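You operate a simulated robot arm through the tools that you are given. There is no shell and no other tool. Be economical: measure what you need, move in short steps, check, and stop when the job is done.

The job below is to be done with a simulated two-armed robot. You get a single attempt, and the scene is never put back.

JOB
Pump the shelf tank up to its green band from the drum.
Fine: orange hose from the blue banded socket to the grey banded one; tip the teal cup into the cup on the small blue pump first; teal cup back; green pump switch off.

Only the result counts: the job must be done as asked and must still hold three seconds after the hand-in. Knocking over, shifting, dropping, spilling or breaking anything else fails it.

ROBOT AND FRAMES
Two 7-joint arms with two-finger grippers on one trunk, on a base that drives. Base frame: it is fixed to the floor where the robot stands at the start and does not move with it; the origin is under the middle of the robot, x ahead of it, y to its left, z up; the surface under the hand at the start is at about z = 0.84. Lengths are in m, angles in degrees, forces in N, time in s.
The left shoulder is at the start at [0.041, 0.175, 1.228], the right one opposite. With the tool pointing down near the work surface each hand reaches from about 0.1 to 0.84 m from the robot's upright axis, wherever it stands, measured 20 degrees to its own side. Places, roughly: blue banded socket [0.6, -0.2, 0.9]; blue sink lever [0.8, -1.4, 1.2]; cup on the small blue pump [0.7, 0, 1]; green filter lever [0.7, -0.6, 1.2]; green pump switch [0.8, -0.2, 0.9]; grey banded socket [0.6, 0, 0.9]; grey lever [0.8, -0.8, 1.2]; orange hose (24x4x12 cm) [0.5, -0.1, 0.9]; orange wheel [0.8, -1.1, 1.2]; purple lever [0.7, -0.3, 1.2]; red sink lever [0.4, -1.2, 0.4]; small blue pump [0.8, -0.1, 0.9]; small shelf tank [0.9, -0.2, 1.3]; teal cup (12x8x8 cm) [0.5, -0.4, 0.9]; yellow lever [1.1, -2.6, 0.8]. Payload 2.94 kg a hand.
The TCP of each hand is the grasp point between the finger pads, 0.03 m short of the fingertips. In the tool frame z runs along the fingers and y along their closing line. The gripper opens to 0.138 m. The gripper's body begins 0.109 m behind the TCP.
Orientation is told as [roll, pitch, yaw] about the base's x, y, z axes, in that order, counted from this pose: with the fingers straight down and closing along the base's y, the tool's x points along the base's -x, its y along +y and its z along -z.

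CONTROLS
- The arms move only by the tool send_rows. It takes "left_targets", "right_targets" or both (then of equal length, played together; a hand with none holds still); each is one flat list of numbers, 7 for each row, row after row: the finger opening in cm, from 0 to 13.8, then the shift along the tool's x, y, z in units of 30 mm (1.0 is 30 mm), then the turn, a rotation vector about the tool's x, y, z in units of 8 degrees (1.0 is 8 degrees). In form: [fingers, dx, dy, dz, ax, ay, az, fingers, dx, dy, dz, ax, ay, az, ...]. A call has 1 to 20 rows; each row shifts and turns the commanded pose from where the row before left it, along the tool's axes as they then stand. A call with a number of a shift or a turn outside -1 to 1 is refused whole. Rows are played at 5 a second. More than 0.05 m and 8.6 degrees between two rows, or a gripper value outside its range, and nothing of the call is played. Where a pose cannot be reached the arm comes as near as it can. A force on the tool above 80 N (or 10 N above the force at the start of the call, whichever is more), or a blocked arm, ends the call early, and 0.2 s more pass. The fingers move at their own pace and stop on an object; they squeeze with about 41 N. The grip force told is the motor's: it shows also when the fingers shut on nothing. Time passes only in rows, and 0.2 s behind the last, so rows that do not move let the fingers close. It gives the time, the measured TCP pose, the force on the tool (base axes), the opening and the grip force at its end, in the units of the frame above (readings bear some noise), with the torque about the TCP (base axes, N m) and any sound that the robot's microphone picked up.
- Cameras (640 x 400 px; columns grow to the right, rows downward): "scene" is now at [0.0973, -0.0178, 1.7008]; the picture's right is [-0.27, -0.96, 0.00], its down [-0.76, 0.21, -0.61] and it looks along [0.59, -0.16, -0.79] (base axes); focal length 281 px, centre (320, 200). "left" rides on the left gripper at [0.071, -0.019, -0.146] in its tool frame; the picture's right is [0.26, 0.97, 0.00], its down [-0.85, 0.23, -0.48] and it looks along [-0.46, 0.12, 0.88] (tool axes); focal length 280 px, centre (320, 200). "right" rides on the right gripper at [0.071, 0.019, -0.146] in its tool frame; the picture's right is [-0.26, 0.97, 0.00], its down [-0.85, -0.23, -0.48] and it looks along [-0.46, -0.12, 0.88] (tool axes); focal length 280 px, centre (320, 200). There is no depth. A picture from a camera that has moved, and an enlarged one, comes with that camera's place and axes in the base frame and with its lens.
- snapshot(camera): a new picture of that camera. No time passes.
- move_column(by): slides the trunk up (or, below 0, down) by that many m; the arms and the scene camera ride with it, the base frame stays. It gives what a move gives, with no picture.
- steer(legs): drives the robot by 1 to 6 legs, each [ahead, turn to the left] in m and degrees, along the robot's own axes; the way and the turn of a leg run together, so that a leg with both is an arc; at most 1.5 m and 180 degrees a leg. The arms and the cameras ride along, it lands a little off, and it stops where it bumps. It gives what a move gives.
- head_to(pan, tilt): turns the head with the scene camera to pan (to the left, within 120 degrees either way) and tilt (down, from -29 to 69), counted from straight ahead of the robot. It gives what a move gives.
- close_up(camera, box): a new picture of the part [left, top, right, bottom] of that camera's present view, enlarged. No time passes.
- hand_in(): hands the job in; it is judged then, once.

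Work in short steps. Places have to be worked out from the pictures, the camera data and where the tool is seen: move nearer, look again, correct. Check each grasp and each placing, and mend what went wrong. You have 120 turns and 92 pictures in all, those below and enlarged ones among them. Open the grippers and draw the arms clear of the work before you hand the job in, unless the task says otherwise; then end with one line.

The tools are called after "Call:" as name(argument=value, ...) on one line, values as JSON. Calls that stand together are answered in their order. send_rows: Moves the arms, as the interface text tells. Its arguments: {"type":"object","properties":{"left_targets":{"type":"array","items":{"type":"number"}},"right_targets":{"type":"array","items":{"type":"number"}}},"required":[]} The other tools are called the same way: move_column (by) slides the trunk up or down; steer (legs) drives the base; head_to (pan, tilt) turns the head that bears the scene camera; snapshot (camera) takes a picture; close_up (camera, box) takes an enlarged picture of a part of a camera's view; hand_in () hands the job in.

At the start:

```text
time: 0.0
left_tool_pos: [0.5099, 0.036, 1.3213]
left_ee_rot: [0.0, -0.1, 0.1]
left_contact_force: [0.2, -0.3, 0.0]
left_moment: [-0.03, -0.01, 0.03]
left_finger_gap: 0.1375
left_gripper_force: 0.0
right_tool_pos: [0.4822, -0.4869, 1.3226]
right_ee_rot: [0.0, -0.1, -0.1]
right_contact_force: [-0.8, 0.0, 0.4]
right_moment: [-0.03, -0.02, -0.03]
right_finger_gap: 0.1378
right_gripper_force: 0.1
trunk travel left (down, up): [-0.4, 0.334]
robot x, y, heading: [-0.0005, -0.0017, -0.1]
head pan, tilt: [-15.5, 52.2]
```

scene: 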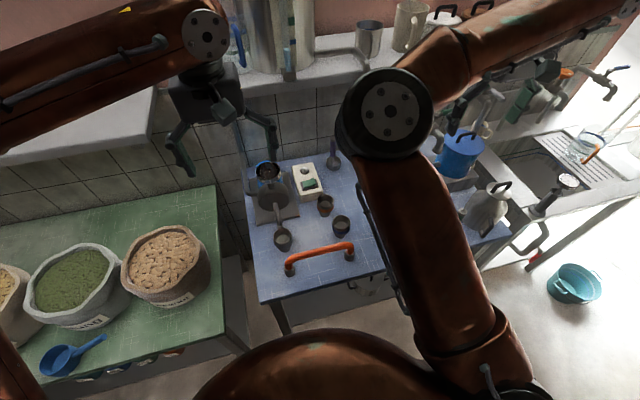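
right: 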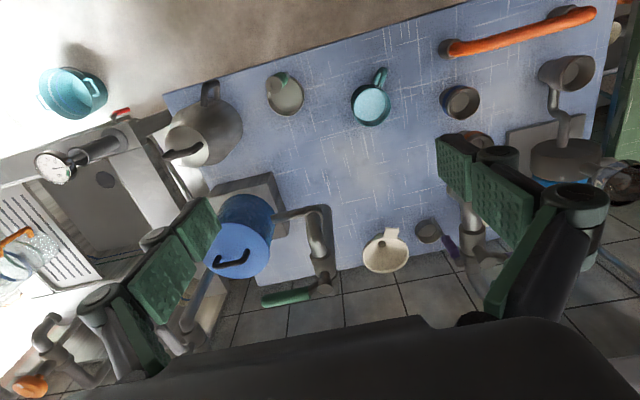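
left: 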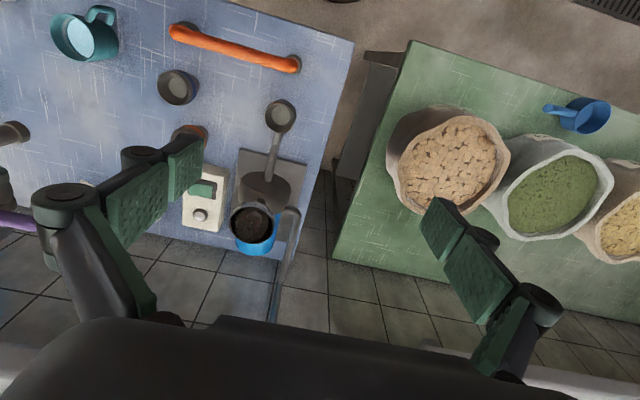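

I'll begin by looking more closely at the blue table in the given views.

Call:
close_up(camera="left", box=[20, 0, 360, 260])

Call:
close_up(camera="scene", box=[200, 120, 440, 300])

Call:
close_up(camera="right", box=[320, 0, 640, 200])

```text
1.54 times, centred on (190, 130) of left
camera zoom: at [0.4382, 0.0175, 1.4678], right [-0.26, 0.96, 0.0], down [0.85, 0.23, 0.48], along [0.46, 0.12, -0.88], focal length 431 px, centre (520, 308)
```

zoom: 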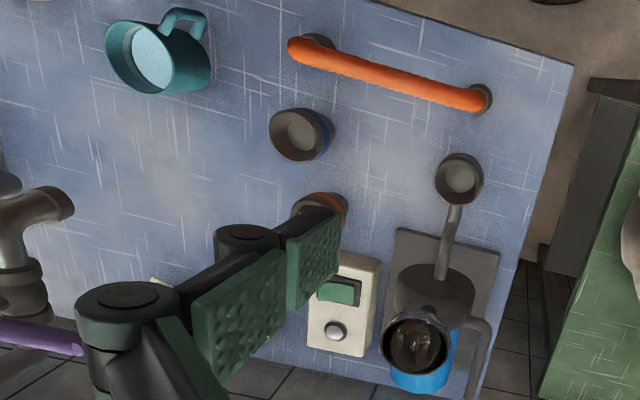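

```text
2.22 times, centred on (320, 210) of scene
camera zoom: at [0.0973, -0.0178, 1.7008], right [-0.27, -0.96, 0.0], down [-0.76, 0.21, -0.61], along [0.59, -0.16, -0.79], focal length 625 px, centre (320, 178)
```

zoom: 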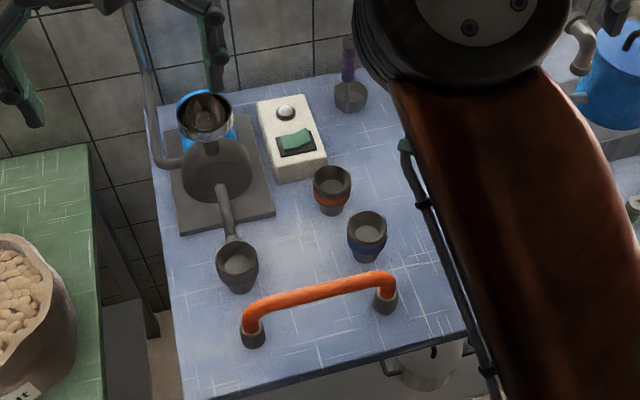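

```text
2.00 times, centred on (480, 100) of right
camera zoom: at [0.4109, -0.466, 1.4699], right [0.26, 0.97, 0.0], down [0.85, -0.23, 0.48], along [0.46, -0.13, -0.88], focal length 561 px, centre (0, 400)
```

zoom: 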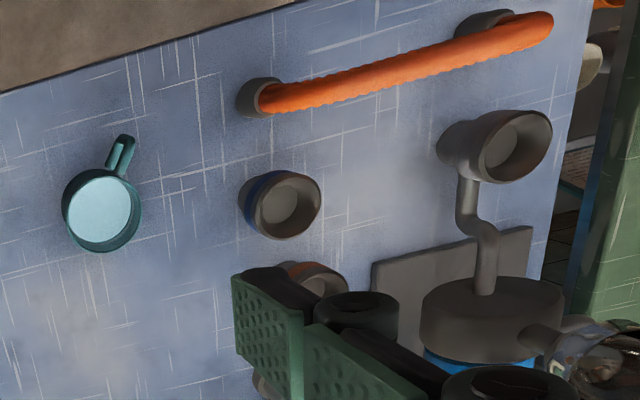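

The hose lies as an arch in front of the blue, orange and grey sockets. Next I turn the head up to see the shelf tank.

Call:
head_to(pan=-12, tilt=25)

Call:
snapshot(camera="scene")

```text
time: 0.9
left_tool_pos: [0.5099, 0.0356, 1.3221]
left_ee_rot: [0.0, 0.0, 0.2]
left_contact_force: [-0.7, -1.1, -0.3]
left_moment: [-0.02, -0.01, 0.0]
left_finger_gap: 0.1381
left_gripper_force: 0.1
right_tool_pos: [0.4813, -0.4862, 1.3227]
right_ee_rot: [-0.1, -0.1, 0.0]
right_contact_force: [0.6, -0.7, -0.6]
right_moment: [0.01, -0.01, -0.03]
right_finger_gap: 0.138
right_gripper_force: 0.0
trunk travel left (down, up): [-0.4, 0.334]
robot x, y, heading: [-0.0005, 0.001, -0.1]
head pan, tilt: [-12.0, 25.0]
```

```text
85 pictures are left
camera scene: at [0.1153, -0.0169, 1.7411], right [-0.21, -0.98, 0.0], down [-0.41, 0.09, -0.91], along [0.89, -0.19, -0.42], focal length 281 px, centre (320, 200)
```

scene: 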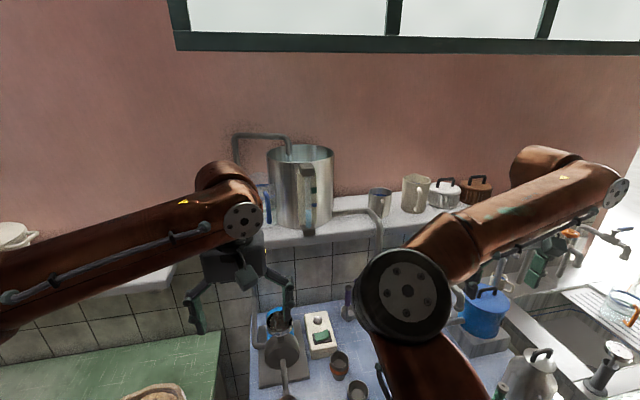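

Call:
close_up(camera="scene", box=[225, 120, 405, 260])

```text
2.86 times, centred on (315, 190) of scene
camera zoom: at [0.1153, -0.0169, 1.7411], right [-0.21, -0.98, 0.0], down [-0.41, 0.09, -0.91], along [0.89, -0.19, -0.42], focal length 804 px, centre (334, 229)
```

zoom: 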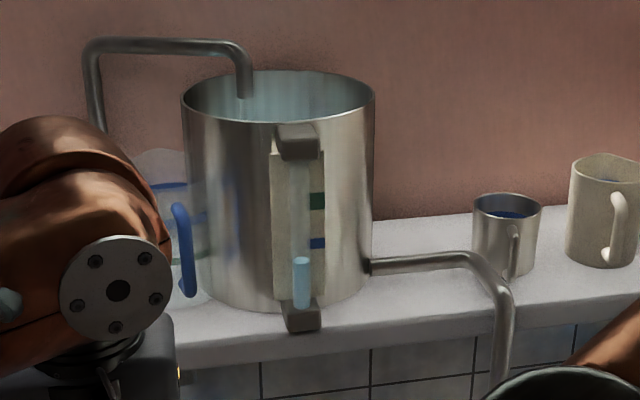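

The tank gauge stands below its blue mark, with the green band higher up. I put the hose mid-top at about (0.474, -0.122, 0.96), running along y, and the sockets at about x 0.56. I'll bring the left hand above the hose with its fingers closing along x.

Call:
send_rows(left_targets=[10, 0.17, -0.753, 0.9, 0, 0, 0, 10, 0.17, -0.753, 0.9, 0, 0, 0, 10, 0.17, -0.753, 0.9, 0, 0, 0, 10, 0.17, -0.753, 0.9, 0, 0, 0, 10, 0.17, -0.753, 0.9, 0, 0, 0, 10, 0.17, -0.753, 0.9, 0, 0, 0, 10, 0.17, -0.753, 0.9, 0, 0, 0, 10, 0, 0, 0, 0, 0, 1, 10, 0, 0, 0, 0, 0, 1, 10, 0, 0, 0, 0, 0, 1, 10, 0, 0, 0, 0, 0, 1, 10, 0, 0, 0, 0, 0, 1, 10, 0, 0, 0, 0, 0, 1, 10, 0, 0, 0, 0, 0, 1, 10, 0, 0, 0, 0, 0, 1, 10, 0, 0, 0, 0, 0, 1, 10, 0, 0, 0, 0, 0, 1, 10, 0, 0, 0, 0, 0, 1, 10, 0, 0, 0, 0, 0, 0.25])

Call:
head_to(pan=-8, tilt=52)

Call:
snapshot(camera="scene")

Call:
snapshot(camera="left")

```text
time: 4.9
left_tool_pos: [0.4731, -0.1218, 1.1323]
left_ee_rot: [0.1, 0.0, -90.2]
left_contact_force: [-0.8, -0.3, 0.0]
left_moment: [0.02, 0.0, -0.01]
left_finger_gap: 0.1001
left_gripper_force: 0.1
right_tool_pos: [0.4823, -0.486, 1.3229]
right_ee_rot: [-0.1, -0.1, 0.0]
right_contact_force: [-0.5, 0.2, 0.2]
right_moment: [-0.02, -0.01, -0.02]
right_finger_gap: 0.1381
right_gripper_force: 0.1
trunk travel left (down, up): [-0.4, 0.334]
robot x, y, heading: [0.0025, -0.0016, 0.0]
head pan, tilt: [-12.0, 25.0]
```

```text
time: 5.8
left_tool_pos: [0.474, -0.1215, 1.1331]
left_ee_rot: [0.0, 0.0, -89.9]
left_contact_force: [-0.1, -0.3, -0.2]
left_moment: [0.01, -0.01, -0.01]
left_finger_gap: 0.1
left_gripper_force: 0.0
right_tool_pos: [0.4817, -0.4861, 1.3243]
right_ee_rot: [-0.1, -0.1, 0.1]
right_contact_force: [0.8, -0.6, -0.3]
right_moment: [0.02, -0.01, -0.01]
right_finger_gap: 0.138
right_gripper_force: 0.0
trunk travel left (down, up): [-0.4, 0.334]
robot x, y, heading: [-0.0011, -0.0032, 0.1]
head pan, tilt: [-8.0, 52.0]
```

```text
83 pictures are left
camera scene: at [0.0996, -0.0084, 1.7011], right [-0.14, -0.99, 0.0], down [-0.78, 0.11, -0.62], along [0.61, -0.09, -0.79], focal length 281 px, centre (320, 200)
```

scene: 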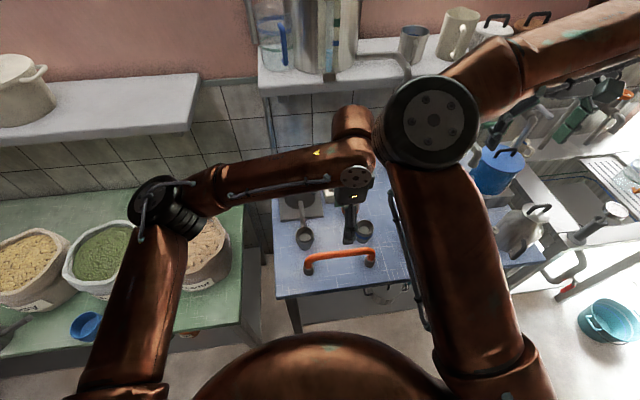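

```text
82 pictures are left
camera left: at [0.4542, -0.0506, 1.2789], right [0.96, 0.26, 0.0], down [0.23, -0.85, 0.48], along [0.13, -0.46, -0.88], focal length 280 px, centre (320, 200)
```

left: 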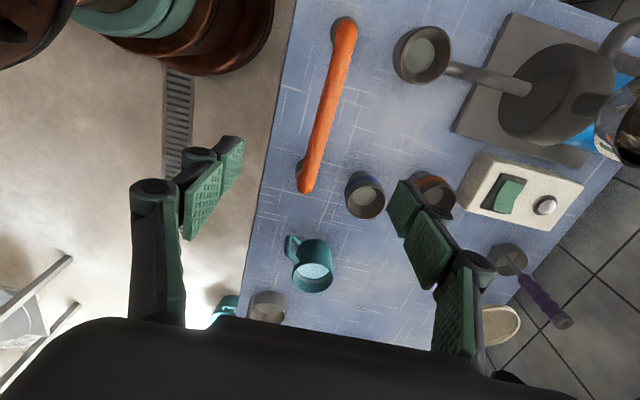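

The hose mid-point is directly below the hand and the sockets come out at about (0.570, -0.024) and (0.566, -0.213). I'll descend and grip.

Call:
send_rows(left_targets=[8, 0, 0, 0.9, 0, 0, 0, 8, 0, 0, 0.9, 0, 0, 0, 8, 0, 0, 0.9, 0, 0, 0, 8, 0, 0, 0.9, 0, 0, 0, 8, 0, 0, 0.9, 0, 0, 0, 8, 0, 0, 0.9, 0, 0, 0, 8, 0, 0, 0.8, 0, 0, 0, 8, 0, 0, 0, 0, 0, 0])

Call:
snapshot(camera="left")

Call:
close_up(camera="scene", box=[260, 160, 440, 300])

```text
time: 7.6
left_tool_pos: [0.4737, -0.1212, 0.946]
left_ee_rot: [0.1, 0.1, -90.1]
left_contact_force: [0.6, 0.4, -0.3]
left_moment: [0.02, 0.01, 0.0]
left_finger_gap: 0.0801
left_gripper_force: 0.0
right_tool_pos: [0.4816, -0.4861, 1.324]
right_ee_rot: [-0.1, -0.1, 0.0]
right_contact_force: [-0.2, 1.0, 0.0]
right_moment: [-0.01, -0.01, 0.0]
right_finger_gap: 0.138
right_gripper_force: 0.0
trunk travel left (down, up): [-0.4, 0.334]
robot x, y, heading: [-0.0006, -0.0008, 0.0]
head pan, tilt: [-8.0, 52.0]
```

```text
81 pictures are left
camera left: at [0.4538, -0.0499, 1.0919], right [0.96, 0.26, 0.0], down [0.23, -0.85, 0.48], along [0.13, -0.46, -0.88], focal length 280 px, centre (320, 200)
```

left: 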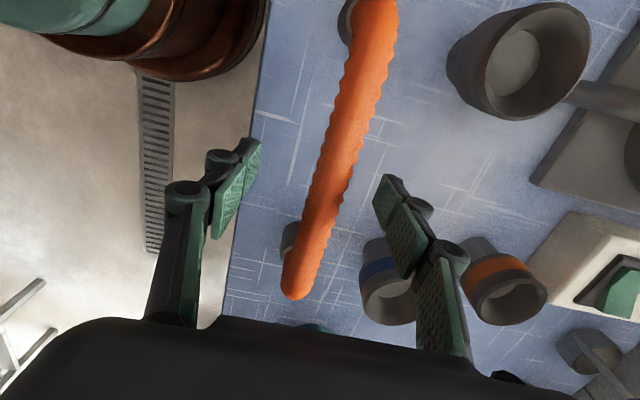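

```text
2.86 times, centred on (350, 230) of scene
camera zoom: at [0.0992, -0.0085, 1.7011], right [-0.14, -0.99, 0.0], down [-0.78, 0.11, -0.62], along [0.61, -0.09, -0.79], focal length 804 px, centre (234, 114)
```

zoom: 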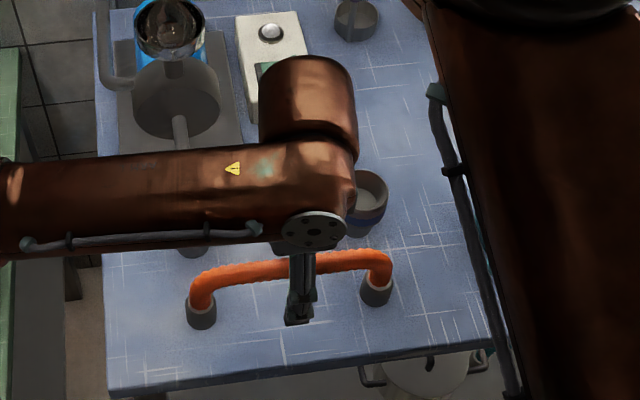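

The hose is between the fingers; I close and check the grip.

Call:
send_rows(left_targets=[0, 0, 0, 0, 0, 0, 0, 0, 0, 0, 0, 0, 0, 0, 0, 0, 0, 0, 0, 0, 0, 0, 0, 0, 0, 0, 0, 0, 0, 0, 0, 0, 0, 0, 0, 0, 0, 0, -0.5, 0, 0, 0])

Call:
snapshot(camera="left")

```text
time: 9.0
left_tool_pos: [0.4741, -0.1204, 0.9618]
left_ee_rot: [0.1, 0.0, -90.0]
left_contact_force: [-0.9, 0.1, -1.6]
left_moment: [0.02, 0.01, -0.01]
left_finger_gap: 0.0205
left_gripper_force: 40.9
right_tool_pos: [0.483, -0.4867, 1.3245]
right_ee_rot: [-0.1, -0.1, -0.1]
right_contact_force: [0.1, 0.9, -0.2]
right_moment: [-0.02, 0.0, 0.03]
right_finger_gap: 0.1381
right_gripper_force: 0.1
trunk travel left (down, up): [-0.4, 0.334]
robot x, y, heading: [-0.0006, 0.002, -0.2]
head pan, tilt: [-8.0, 52.0]
```

```text
79 pictures are left
camera left: at [0.4539, -0.0501, 1.1066], right [0.96, 0.26, 0.0], down [0.23, -0.85, 0.48], along [0.13, -0.46, -0.88], focal length 280 px, centre (320, 200)
```

left: 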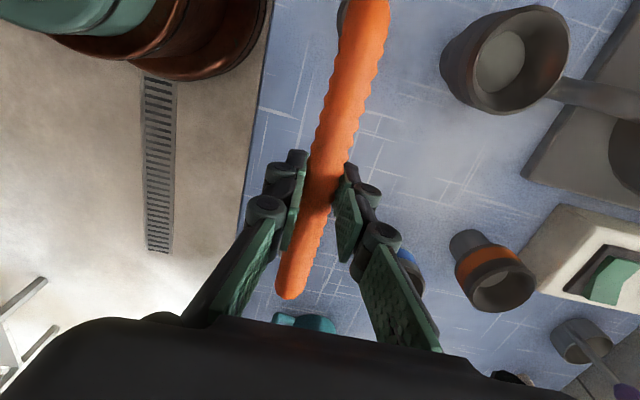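

Grip is good (2 cm opening, slight weight). I lift the hose about 11 cm, then move it forward to above the sockets.

Call:
send_rows(left_targets=[0, 0, 0, -0.7, 0, 0, 0, 0, 0, 0, -0.7, 0, 0, 0, 0, 0, 0, -0.7, 0, 0, 0, 0, 0, 0, -0.7, 0, 0, 0, 0, 0, 0, -0.7, 0, 0, 0, 0, 0, 0, -0.5, 0, 0, 0, 0, 0, 0.5, 0, 0, 0, 0, 0, 0, 0.6, 0, 0, 0, 0, 0, 0, 0.6, 0, 0, 0, 0, 0, 0, 0.6, 0, 0, 0, 0, 0, 0, 0.5, 0, 0, 0, 0, 0, 0, 0.3, 0, 0, 0, 0, 0, 0, 0, 0, 0, 0, 0])

Call:
snapshot(camera="left")

Call:
close_up(camera="scene", box=[250, 140, 430, 280])

Call:
snapshot(camera="right")

```text
time: 11.8
left_tool_pos: [0.5669, -0.1216, 1.0822]
left_ee_rot: [-0.1, -0.1, -90.0]
left_contact_force: [-0.5, 0.6, -1.5]
left_moment: [0.01, -0.03, -0.01]
left_finger_gap: 0.0202
left_gripper_force: 41.1
right_tool_pos: [0.4834, -0.4862, 1.3233]
right_ee_rot: [-0.1, 0.1, 0.0]
right_contact_force: [0.4, 0.1, -0.2]
right_moment: [-0.01, 0.0, -0.01]
right_finger_gap: 0.138
right_gripper_force: 0.1
trunk travel left (down, up): [-0.4, 0.334]
robot x, y, heading: [-0.0014, 0.0014, -0.1]
head pan, tilt: [-8.0, 52.0]
```

```text
78 pictures are left
camera left: at [0.5481, -0.0509, 1.2276], right [0.96, 0.26, 0.0], down [0.23, -0.85, 0.48], along [0.13, -0.46, -0.88], focal length 280 px, centre (320, 200)
```

left: 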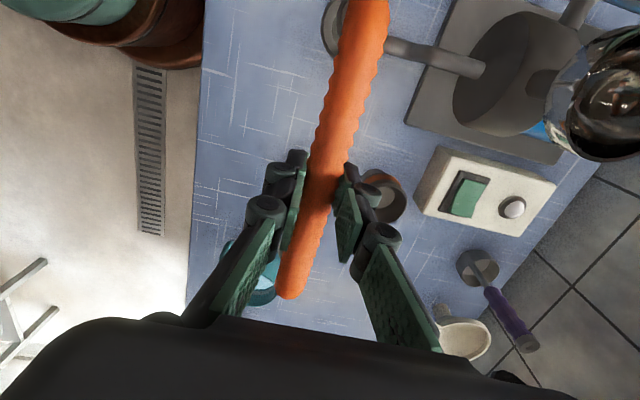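

```text
2.86 times, centred on (340, 210) of scene
camera zoom: at [0.0996, -0.0085, 1.7011], right [-0.14, -0.99, 0.0], down [-0.78, 0.11, -0.62], along [0.61, -0.09, -0.79], focal length 804 px, centre (263, 171)
```

zoom: 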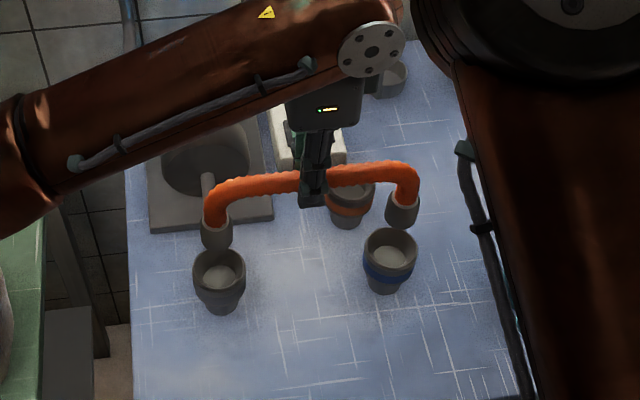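

```text
76 pictures are left
camera right: at [0.411, -0.4663, 1.4698], right [0.26, 0.97, 0.0], down [0.85, -0.23, 0.48], along [0.46, -0.13, -0.88], focal length 280 px, centre (320, 200)
```

right: 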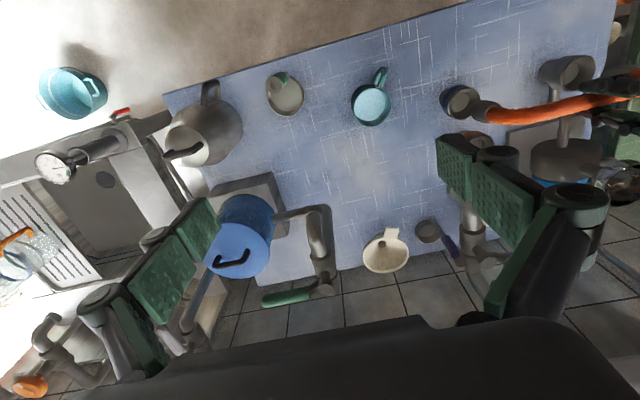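

Hose and sockets agree within a few mm in x and y. I'll lower to just above the rims and check.

Call:
send_rows(left_targets=[0, 0, 0, 0.5, 0, 0, 0, 0, 0, 0, 0.5, 0, 0, 0, 0, 0, 0, 0.4, 0, 0, 0, 0, 0, 0, 0, 0, 0, 0])

Call:
close_up(camera="scene", box=[280, 190, 400, 270])

Call:
close_up(camera="right", box=[420, 40, 640, 180])

```text
time: 12.8
left_tool_pos: [0.5666, -0.1236, 1.0396]
left_ee_rot: [0.0, 0.0, -89.9]
left_contact_force: [-0.7, -0.5, -2.6]
left_moment: [0.0, 0.02, 0.0]
left_finger_gap: 0.0201
left_gripper_force: 41.2
right_tool_pos: [0.4827, -0.4864, 1.3238]
right_ee_rot: [-0.1, -0.1, 0.0]
right_contact_force: [0.2, 0.0, -0.7]
right_moment: [0.0, -0.02, -0.02]
right_finger_gap: 0.1379
right_gripper_force: 0.0
trunk travel left (down, up): [-0.4, 0.334]
robot x, y, heading: [0.0029, 0.0024, -0.0]
head pan, tilt: [-8.0, 52.0]
```

```text
5.00 times, centred on (340, 230) of scene
camera zoom: at [0.0996, -0.0086, 1.7011], right [-0.14, -0.99, 0.0], down [-0.78, 0.11, -0.62], along [0.61, -0.09, -0.79], focal length 1406 px, centre (220, 50)
```

zoom: 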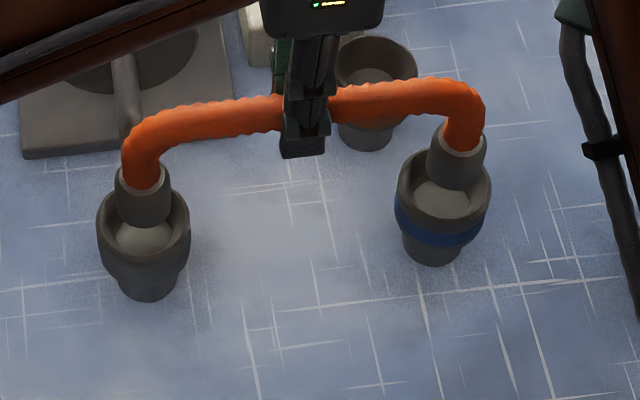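

```text
2.86 times, centred on (530, 110) of right
camera zoom: at [0.4109, -0.4664, 1.4698], right [0.26, 0.97, 0.0], down [0.85, -0.23, 0.48], along [0.46, -0.13, -0.88], focal length 801 px, centre (-280, 457)
```

zoom: 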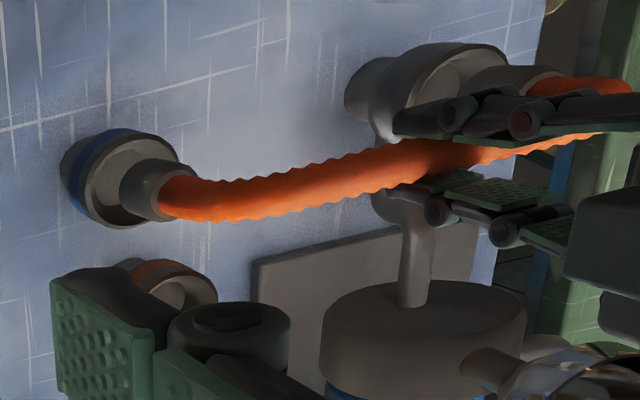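

The ends hover just above the rims; I want tighter views to judge the x offset before inserting.

Call:
close_up(camera="right", box=[430, 70, 510, 120])

Call:
close_up(camera="scene", box=[345, 205, 393, 245])

Call:
close_up(camera="scene", box=[285, 210, 333, 250])

```text
8.00 times, centred on (470, 95) of right
camera zoom: at [0.4109, -0.4664, 1.4698], right [0.26, 0.97, 0.0], down [0.85, -0.23, 0.48], along [0.46, -0.13, -0.88], focal length 2243 px, centre (-880, 1040)
```

zoom: 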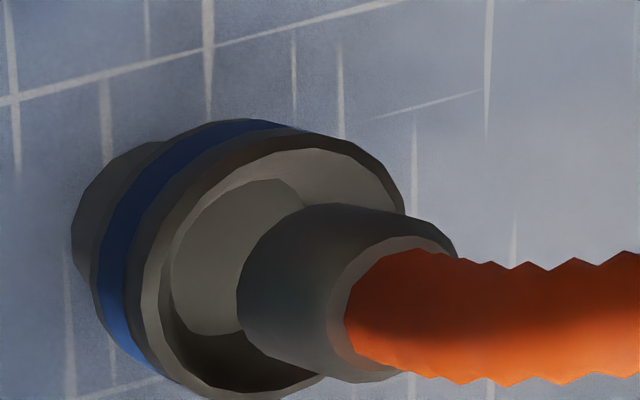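

```text
10.00 times, centred on (369, 225) of scene
camera zoom: at [0.0996, -0.0086, 1.7011], right [-0.14, -0.99, 0.0], down [-0.78, 0.11, -0.62], along [0.61, -0.09, -0.79], focal length 2812 px, centre (-170, -50)
```

zoom: 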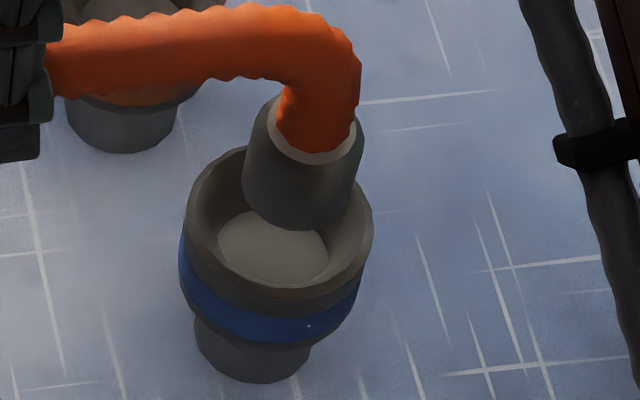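

```text
10.00 times, centred on (309, 230) of scene
camera zoom: at [0.0996, -0.0086, 1.7011], right [-0.14, -0.99, 0.0], down [-0.78, 0.11, -0.62], along [0.61, -0.09, -0.79], focal length 2812 px, centre (430, -100)
```

zoom: 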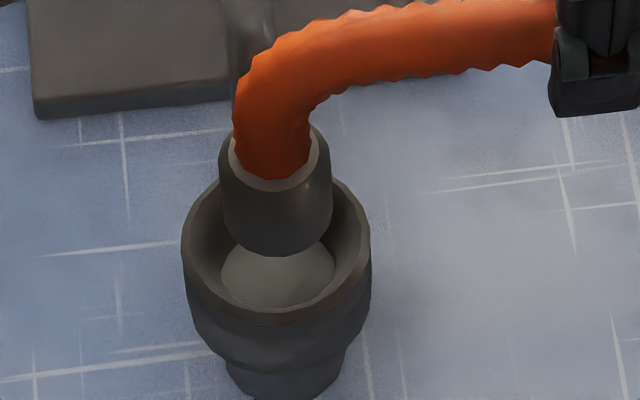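

By the two views the ends are about 40 mm above the socket floors, with x aligned and y about 2.5 mm too far right. I correct y and descend gently.

Call:
send_rows(left_targets=[0, 0.09, 0, 0, 0, 0, 0, 0, 0, 0, 0.4, 0, 0, 0, 0, 0, 0, 0.4, 0, 0, 0, 0, 0, 0, 0.2, 0, 0, 0, 0, 0, 0, 0, 0, 0, 0])

Call:
close_up(camera="scene", box=[280, 190, 400, 270])

```text
time: 14.0
left_tool_pos: [0.567, -0.1187, 1.0105]
left_ee_rot: [0.1, -0.1, -89.9]
left_contact_force: [3.8, -2.5, 4.4]
left_moment: [0.19, -0.21, -0.18]
left_finger_gap: 0.0204
left_gripper_force: 41.1
right_tool_pos: [0.4823, -0.4869, 1.3238]
right_ee_rot: [0.0, -0.1, 0.0]
right_contact_force: [0.5, 0.1, 0.2]
right_moment: [0.04, -0.01, 0.01]
right_finger_gap: 0.1378
right_gripper_force: 0.1
trunk travel left (down, up): [-0.4, 0.334]
robot x, y, heading: [0.0027, 0.0038, 0.2]
head pan, tilt: [-8.0, 52.0]
```

```text
5.00 times, centred on (340, 230) of scene
camera zoom: at [0.0996, -0.0088, 1.7012], right [-0.14, -0.99, 0.0], down [-0.78, 0.11, -0.62], along [0.61, -0.09, -0.79], focal length 1406 px, centre (220, 50)
```

zoom: 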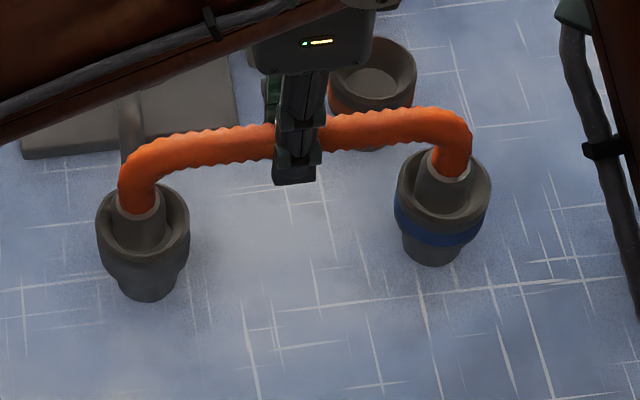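

Contact is beginning, with the funnel nudging toward +x and -y. I follow that by 2 mm and continue down.

Call:
send_rows(left_targets=[0, -0.07, 0.08, 0, 0, 0, 0, 0, 0, 0, 0.15, 0, 0, 0, 0, 0, 0, 0.15, 0, 0, 0, 0, 0, 0, 0, 0, 0, 0])

Call:
close_up(camera="scene", box=[280, 190, 400, 270])

```text
time: 15.0
left_tool_pos: [0.5697, -0.1211, 0.9998]
left_ee_rot: [-0.1, 0.0, -90.0]
left_contact_force: [-0.9, -1.2, -2.7]
left_moment: [0.04, -0.01, 0.01]
left_finger_gap: 0.0202
left_gripper_force: 40.8
right_tool_pos: [0.4838, -0.4856, 1.3224]
right_ee_rot: [0.0, -0.1, 0.0]
right_contact_force: [1.0, 0.2, -0.7]
right_moment: [0.01, 0.0, -0.01]
right_finger_gap: 0.1381
right_gripper_force: 0.0
trunk travel left (down, up): [-0.4, 0.334]
robot x, y, heading: [0.0006, -0.0028, -0.1]
head pan, tilt: [-8.0, 52.0]
```

```text
5.00 times, centred on (340, 230) of scene
camera zoom: at [0.1002, -0.0089, 1.7009], right [-0.14, -0.99, 0.0], down [-0.78, 0.11, -0.61], along [0.61, -0.09, -0.79], focal length 1406 px, centre (220, 50)
```

zoom: 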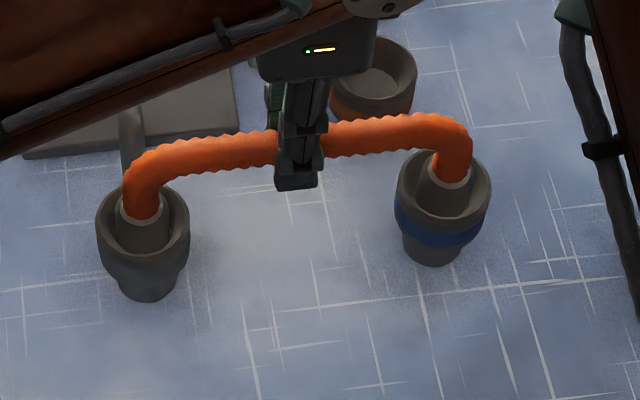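

Now it is free of contact and lower; I continue down in small steps until it meets the floor.

Call:
send_rows(left_targets=[0, 0, 0, 0.15, 0, 0, 0, 0, 0, 0, 0.15, 0, 0, 0, 0, 0, 0, 0.15, 0, 0, 0, 0, 0, 0, 0, 0, 0, 0])

Call:
close_up(camera="scene", box=[280, 190, 400, 270])

```text
time: 16.0
left_tool_pos: [0.57, -0.1197, 0.9954]
left_ee_rot: [0.8, -0.3, -89.9]
left_contact_force: [7.0, 3.8, 60.7]
left_moment: [0.18, -0.14, -0.25]
left_finger_gap: 0.0203
left_gripper_force: 41.2
right_tool_pos: [0.4785, -0.4848, 1.3267]
right_ee_rot: [-0.1, -0.4, 0.0]
right_contact_force: [-0.2, 0.5, -0.7]
right_moment: [0.0, 0.01, 0.03]
right_finger_gap: 0.1378
right_gripper_force: 0.0
trunk travel left (down, up): [-0.4, 0.334]
robot x, y, heading: [0.0004, -0.0029, -0.0]
head pan, tilt: [-8.0, 52.0]
```

```text
5.00 times, centred on (340, 230) of scene
camera zoom: at [0.0944, -0.0066, 1.702], right [-0.14, -0.99, 0.0], down [-0.78, 0.11, -0.62], along [0.61, -0.09, -0.79], focal length 1406 px, centre (220, 50)
```

zoom: 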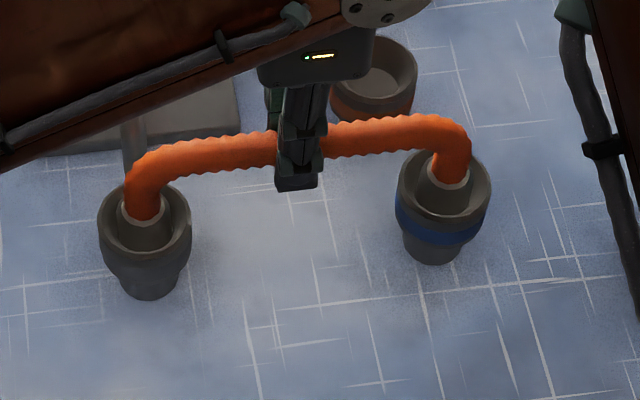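

It has bottomed out firmly (60 N), seated in both sockets. I take the pressure off and release.

Call:
send_rows(left_targets=[0, 0, 0, -0.27, 0, 0, 0, 0, 0, 0, 0, 0, 0, 0, 6, 0, 0, 0, 0, 0, 0, 6, 0, 0, 0, 0, 0, 0, 6, 0, 0, 0, 0, 0, 0, 6, 0, 0, 0, 0, 0, 0])

Call:
close_up(camera="scene", box=[280, 190, 400, 270])

```text
time: 17.4
left_tool_pos: [0.5688, -0.1199, 0.9956]
left_ee_rot: [0.0, 0.1, -89.9]
left_contact_force: [-0.3, -0.2, -0.5]
left_moment: [0.0, -0.03, 0.0]
left_finger_gap: 0.0601
left_gripper_force: 0.1
right_tool_pos: [0.4817, -0.4866, 1.3233]
right_ee_rot: [-0.1, -0.1, 0.0]
right_contact_force: [0.3, 0.4, -0.5]
right_moment: [-0.01, -0.03, -0.01]
right_finger_gap: 0.1381
right_gripper_force: 0.0
trunk travel left (down, up): [-0.4, 0.334]
robot x, y, heading: [-0.0001, 0.0005, 0.1]
head pan, tilt: [-8.0, 52.0]
```

```text
5.00 times, centred on (340, 230) of scene
camera zoom: at [0.0993, -0.0082, 1.7011], right [-0.14, -0.99, 0.0], down [-0.78, 0.11, -0.62], along [0.61, -0.09, -0.79], focal length 1406 px, centre (220, 50)
```

zoom: 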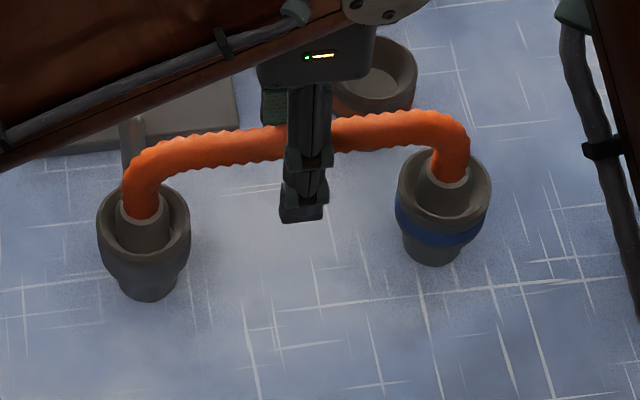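

The hose stands in both sockets on its own. I raise the left hand clear and swing it to the left, out of the way.

Call:
send_rows(left_targets=[6, 0, 0, -1, 0, 0, 0, 6, 0, 0, -1, 0, 0, 0, 6, 0, 0, -1, 0, 0, 0, 6, 0, 0, -1, 0, 0, 0, 6, 0, 0, -1, 0, 0, 0, 6, 0, 0, -1, 0, 0, 0, 6, 0, 0, -1, 0, 0, 0, 6, 0, 0, -1, 0, 0, 0, 6, 1, -0.7, 0, 0, 0, 0, 6, 1, -0.7, 0, 0, 0, 0, 6, 1, -0.7, 0, 0, 0, 0, 6, 1, -0.7, 0, 0, 0, 0, 6, 1, -0.7, 0, 0, 0, 0, 6, 1, -0.7, 0, 0, 0, 0, 6, 1, -0.7, 0, 0, 0, 0, 6, 1, 0, 0, 0, 0, 0, 6, 1, 0, 0, 0, 0, 0, 6, 1, 0, 0, 0, 0, 0, 6, 1, 0, 0, 0, 0, 0])

Call:
snapshot(camera="scene")

Call:
snapshot(camera="right")

```text
time: 21.4
left_tool_pos: [0.4238, 0.2113, 1.2358]
left_ee_rot: [0.1, -0.1, -90.0]
left_contact_force: [0.3, 0.0, -1.2]
left_moment: [-0.03, -0.03, -0.03]
left_finger_gap: 0.0599
left_gripper_force: 0.1
right_tool_pos: [0.4822, -0.4843, 1.3253]
right_ee_rot: [-0.1, -0.2, 0.0]
right_contact_force: [0.2, 0.0, 0.2]
right_moment: [-0.03, 0.0, 0.01]
right_finger_gap: 0.1378
right_gripper_force: 0.0
trunk travel left (down, up): [-0.4, 0.334]
robot x, y, heading: [0.0002, 0.0017, 0.2]
head pan, tilt: [-8.0, 52.0]
```

```text
66 pictures are left
camera scene: at [0.0988, -0.0064, 1.7011], right [-0.14, -0.99, 0.0], down [-0.78, 0.11, -0.62], along [0.61, -0.09, -0.79], focal length 281 px, centre (320, 200)
```

scene: 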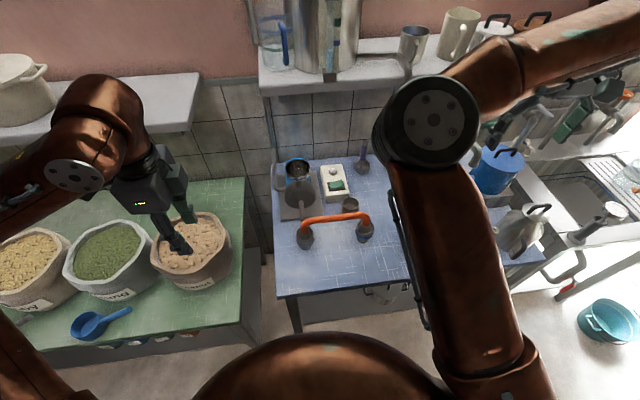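

```text
65 pictures are left
camera right: at [0.4102, -0.4645, 1.4707], right [0.26, 0.97, 0.0], down [0.85, -0.23, 0.48], along [0.46, -0.13, -0.88], focal length 280 px, centre (320, 200)
```

right: 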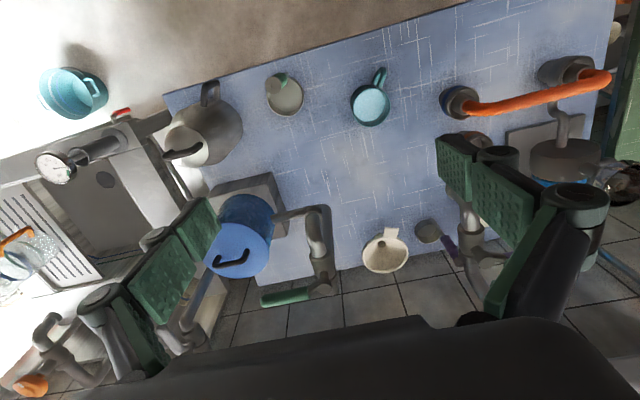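

The hose is set. Now a detailed look at the teal cup and at the pump cup.

Call:
close_up(camera="right", box=[330, 50, 410, 140])

Call:
close_up(camera="scene", box=[265, 145, 385, 225])

```text
4.44 times, centred on (370, 95) of right
camera zoom: at [0.4102, -0.4645, 1.4707], right [0.26, 0.97, 0.0], down [0.85, -0.23, 0.48], along [0.46, -0.13, -0.88], focal length 1246 px, centre (98, 667)
```

zoom: 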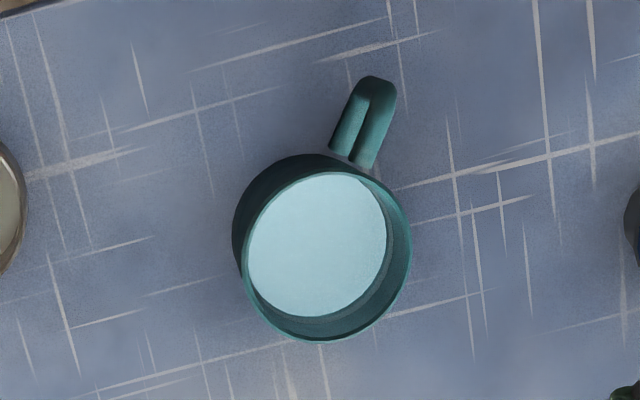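

```text
5.00 times, centred on (325, 185) of scene
camera zoom: at [0.0988, -0.0064, 1.7011], right [-0.14, -0.99, 0.0], down [-0.78, 0.11, -0.62], along [0.61, -0.09, -0.79], focal length 1406 px, centre (295, 275)
```

zoom: 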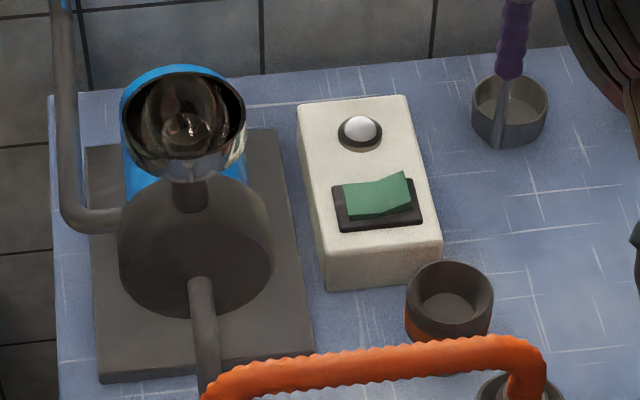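

Teal cup: centre about (0.529, -0.397), rim z≈0.92, full of water, with the handle pointing back-left. The pump cup rim is about (0.72, -0.024, 1.067). I'll turn the right hand to yaw -25°, pitched 60° forward, for a side grasp that straddles the handle.

Call:
send_rows(right_targets=[13.8, 0, 0, 0, 0, 0, 0.78, 13.8, 0, 0, 0, 0, 0, 0.78, 13.8, 0, 0, 0, 0, 0, 0.78, 13.8, 0, 0, 0, 0, 0, 0.78, 13.8, 0, 0, 0, 0, -0.9375, 0, 13.8, 0, 0, 0, 0, -0.9375, 0, 13.8, 0, 0, 0, 0, -0.9375, 0, 13.8, 0, 0, 0, 0, -0.9375, 0, 13.8, 0, 0, 0, 0, -0.9375, 0, 13.8, 0, 0, 0, 0, -0.9375, 0, 13.8, 0, 0, 0, 0, -0.9375, 0, 13.8, 0, 0, 0, 0, -0.9375, 0, 13.8, 0, 0, 0, 0, 0, 0])

Call:
snapshot(camera="scene")

Call:
snapshot(camera="right")

```text
time: 24.2
left_tool_pos: [0.4219, 0.2107, 1.2359]
left_ee_rot: [0.1, -0.1, -90.0]
left_contact_force: [-0.7, 0.5, -0.2]
left_moment: [-0.09, -0.07, 0.01]
left_finger_gap: 0.0597
left_gripper_force: 0.1
right_tool_pos: [0.4855, -0.4854, 1.3272]
right_ee_rot: [-0.1, -60.2, -24.8]
right_contact_force: [-0.3, 0.0, -0.2]
right_moment: [-0.01, 0.03, -0.04]
right_finger_gap: 0.1377
right_gripper_force: 0.1
right hand out of reach, approached as far as the arm can: row 12
trunk travel left (down, up): [-0.4, 0.334]
robot x, y, heading: [-0.0007, -0.0033, 0.1]
head pan, tilt: [-8.0, 52.0]
```

```text
62 pictures are left
camera scene: at [0.0978, -0.0057, 1.7012], right [-0.14, -0.99, 0.0], down [-0.78, 0.11, -0.62], along [0.61, -0.09, -0.79], focal length 281 px, centre (320, 200)
```

scene: 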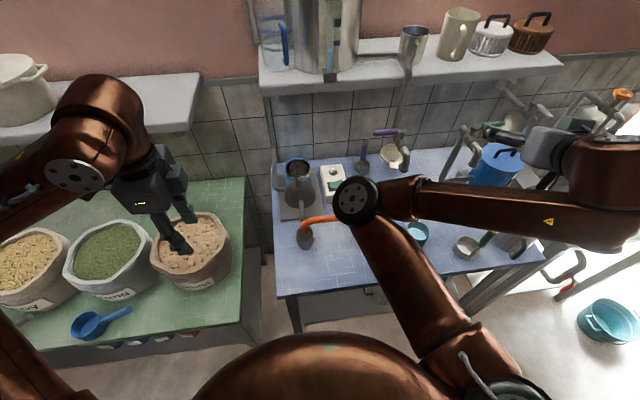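

```text
61 pictures are left
camera right: at [0.3463, -0.4002, 1.3399], right [0.52, 0.82, 0.23], down [-0.09, -0.21, 0.97], along [0.85, -0.53, -0.04], focal length 280 px, centre (320, 200)
```

right: 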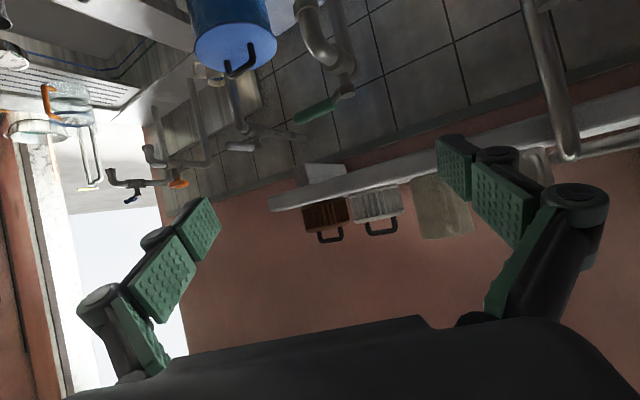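

The pose is near the arm's limits here. Before grasping I'll test, empty-handed, whether this orientation and the pouring roll work near the pump, and move the left hand further away.

Call:
send_rows(left_targets=[6, 1, 0, -0.2, 0, 0, 0, 6, 1, 0, -0.2, 0, 0, 0, 6, 1, 0, -0.2, 0, 0, 0, 6, 1, 0, -0.2, 0, 0, 0, 6, 1, 0, -0.2, 0, 0, 0, 6, 1, 0, -0.2, 0, 0, 0, 6, 1, 0, 0, 0, 0, 0, 6, 1, 0, 0, 0, 0, 0, 6, 0, 0, 0, 0, 0, 0, 6, 0, 0, 0, 0, 0, 0, 6, 0, 0, 0, 0, 0, 0, 6, 0, 0, 0, 0, 0, 0, 6, 0, 0, 0, 0, 0, 0, 6, 0, 0, 0, 0, 0, 0, 6, 0, 0, 0, 0, 0, 0, 6, 0, 0, 0, 0, 0, 0, 6, 0, 0, 0, 0, 0, 0, 6, 0, 0, 0, 0, 0, 0], right_targets=[8, 0, 0, 0, -0.6766, 0, -0.39, 8, 0, 0, 0, -0.6766, 0, -0.39, 8, 0, 0, 0, -0.6766, 0, -0.39, 8, 0, 0, 0, -0.6766, 0, -0.39, 8, 0.02, 0.988, 0.329, 0, 0, 0, 8, 0.02, 0.988, 0.329, 0, 0, 0, 8, 0.02, 0.988, 0.329, 0, 0, 0, 8, 0.02, 0.988, 0.329, 0, 0, 0, 8, 0.02, 0.988, 0.329, 0, 0, 0, 8, 0.02, 0.988, 0.329, 0, 0, 0, 8, 0.02, 0.988, 0.329, 0, 0, 0, 8, 0.02, 0.988, 0.329, 0, 0, 0, 8, 0.02, 0.988, 0.329, 0, 0, 0, 8, 0.02, 0.988, 0.329, 0, 0, 0, 8, 0.02, 0.988, 0.329, 0, 0, 0, 8, 0.02, 0.988, 0.329, 0, 0, 0, 8, 0.02, 0.988, 0.329, 0, 0, 0, 8, 0.02, 0.988, 0.329, 0, 0, 0])

Call:
snapshot(camera="scene")

```text
time: 28.0
left_tool_pos: [0.4224, 0.4478, 1.271]
left_ee_rot: [0.0, -0.1, -89.9]
left_contact_force: [-0.2, 1.0, 0.1]
left_moment: [0.01, 0.01, -0.01]
left_finger_gap: 0.06
left_gripper_force: 0.1
right_tool_pos: [0.6368, -0.1236, 1.2798]
right_ee_rot: [-0.1, -60.1, 0.2]
right_contact_force: [-0.7, 0.0, 0.0]
right_moment: [-0.04, -0.04, -0.02]
right_finger_gap: 0.0801
right_gripper_force: 0.1
right hand out of reach, approached as far as the arm can: row 7, 8, 9, 11, 12, 13, 14
trunk travel left (down, up): [-0.4, 0.334]
robot x, y, heading: [-0.0016, 0.0019, -0.2]
head pan, tilt: [-8.0, 52.0]
```

```text
60 pictures are left
camera scene: at [0.0997, -0.0062, 1.7011], right [-0.14, -0.99, 0.0], down [-0.78, 0.11, -0.62], along [0.61, -0.09, -0.79], focal length 281 px, centre (320, 200)
```

scene: 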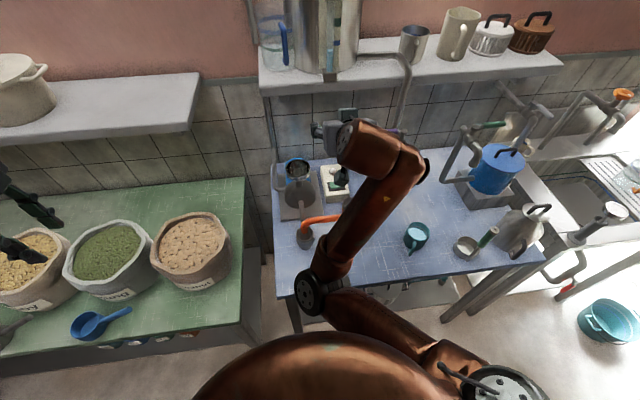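

In this configuration the arm folds elbow-down. I test the pouring roll here in the air.

Call:
send_rows(right_targets=[8, 0, 0, 0, 0, 0, -1, 8, 0, 0, 0, 0, 0, -1, 8, 0, 0, 0, 0, 0, -1, 8, 0, 0, 0, 0, 0, -1, 8, 0, 0, 0, 0, 0, -1, 8, 0, 0, 0, 0, 0, -1, 8, 0, 0, 0, 0, 0, -1, 8, 0, 0, 0, 0, 0, -1, 8, 0, 0, 0, 0, 0, -1, 8, 0, 0, 0, 0, 0, -1, 8, 0, 0, 0, 0, 0, -1, 8, 0, 0, 0, 0, 0, -1, 8, 0, 0, 0, 0, 0, -1, 8, 0, 0, 0, 0, 0, -1, 8, 0, 0, 0, 0, 0, 0])

Call:
snapshot(camera="scene")

```text
time: 31.2
left_tool_pos: [0.4212, 0.4479, 1.2709]
left_ee_rot: [0.0, -0.1, -90.0]
left_contact_force: [-0.9, 0.1, 0.2]
left_moment: [-0.01, 0.01, -0.01]
left_finger_gap: 0.0599
left_gripper_force: 0.1
right_tool_pos: [0.6365, -0.1236, 1.2807]
right_ee_rot: [-58.2, 19.1, 101.4]
right_contact_force: [-0.2, 0.1, -0.9]
right_moment: [-0.03, -0.01, 0.0]
right_finger_gap: 0.0803
right_gripper_force: 0.2
trunk travel left (down, up): [-0.4, 0.334]
robot x, y, heading: [0.0013, -0.001, -0.1]
head pan, tilt: [-8.0, 52.0]
```

```text
59 pictures are left
camera scene: at [0.0994, -0.0074, 1.7011], right [-0.14, -0.99, 0.0], down [-0.78, 0.11, -0.62], along [0.61, -0.09, -0.79], focal length 281 px, centre (320, 200)
```

scene: 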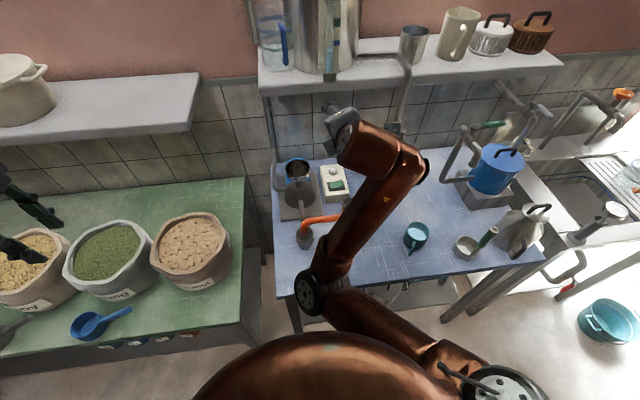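

The roll of 112° works without any reach problem. I undo it and check that the actual pour position over the pump is reachable.

Call:
send_rows(right_targets=[8, 0, 0, 0, 0, 0, 1, 8, 0, 0, 0, 0, 0, 1, 8, 0, 0, 0, 0, 0, 1, 8, 0, 0, 0, 0, 0, 1, 8, 0, 0, 0, 0, 0, 1, 8, 0, 0, 0, 0, 0, 1, 8, 0, 0, 0, 0, 0, 1, 8, 0, 0, 0, 0, 0, 1, 8, 0, 0, 0, 0, 0, 1, 8, 0, 0, 0, 0, 0, 1, 8, 0, 0, 0, 0, 0, 1, 8, 0, 0, 0, 0, 0, 1, 8, 0, 0, 0, 0, 0, 1, 8, 0, 0, 0, 0, 0, 1, 8, 0.38, 0.36, 0.9, 0, 0, 0, 8, 0.38, 0.36, 0.9, 0, 0, 0, 8, 0.38, 0.36, 0.9, 0, 0, 0, 8, 0.38, 0.36, 0.9, 0, 0, 0, 8, 0.38, 0.36, 0.9, 0, 0, 0, 8, 0, 0, 0, 0, 0, 0])

Call:
snapshot(camera="scene")

Call:
snapshot(camera="right")

```text
time: 35.4
left_tool_pos: [0.4214, 0.4475, 1.2719]
left_ee_rot: [0.0, -0.1, -90.1]
left_contact_force: [-1.1, 0.0, -0.5]
left_moment: [0.03, 0.0, -0.01]
left_finger_gap: 0.06
left_gripper_force: 0.1
right_tool_pos: [0.7259, -0.0771, 1.1733]
right_ee_rot: [-1.6, -61.2, 0.7]
right_contact_force: [0.7, 0.8, 0.6]
right_moment: [0.0, -0.01, 0.01]
right_finger_gap: 0.08
right_gripper_force: 0.1
trunk travel left (down, up): [-0.4, 0.334]
robot x, y, heading: [0.0005, 0.0, 0.1]
head pan, tilt: [-8.0, 52.0]
```

```text
58 pictures are left
camera scene: at [0.0989, -0.0074, 1.7011], right [-0.14, -0.99, 0.0], down [-0.78, 0.11, -0.62], along [0.61, -0.09, -0.79], focal length 281 px, centre (320, 200)
```

scene: 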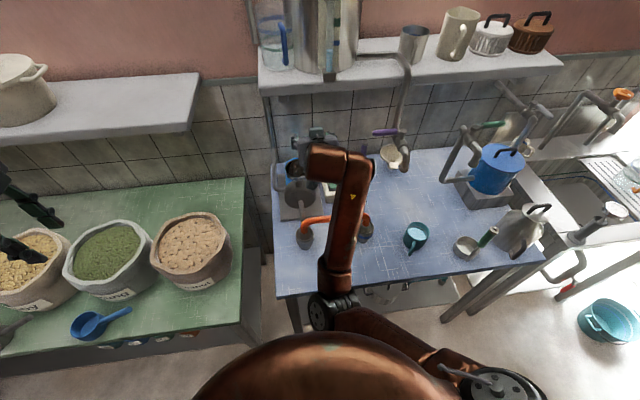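

```text
57 pictures are left
camera right: at [0.565, -0.056, 1.1818], right [0.14, 0.97, 0.22], down [-0.01, -0.22, 0.98], along [0.99, -0.14, -0.02], focal length 280 px, centre (320, 200)
```

right: 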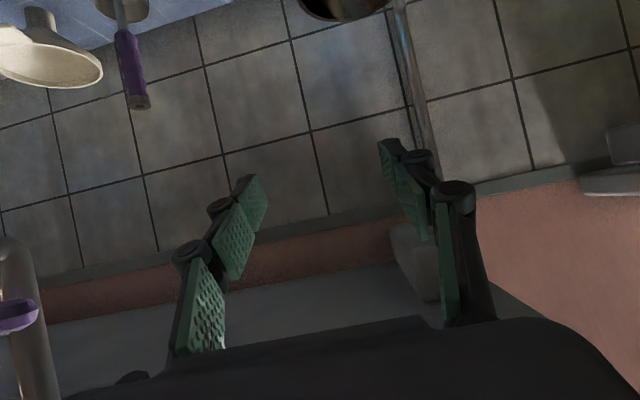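

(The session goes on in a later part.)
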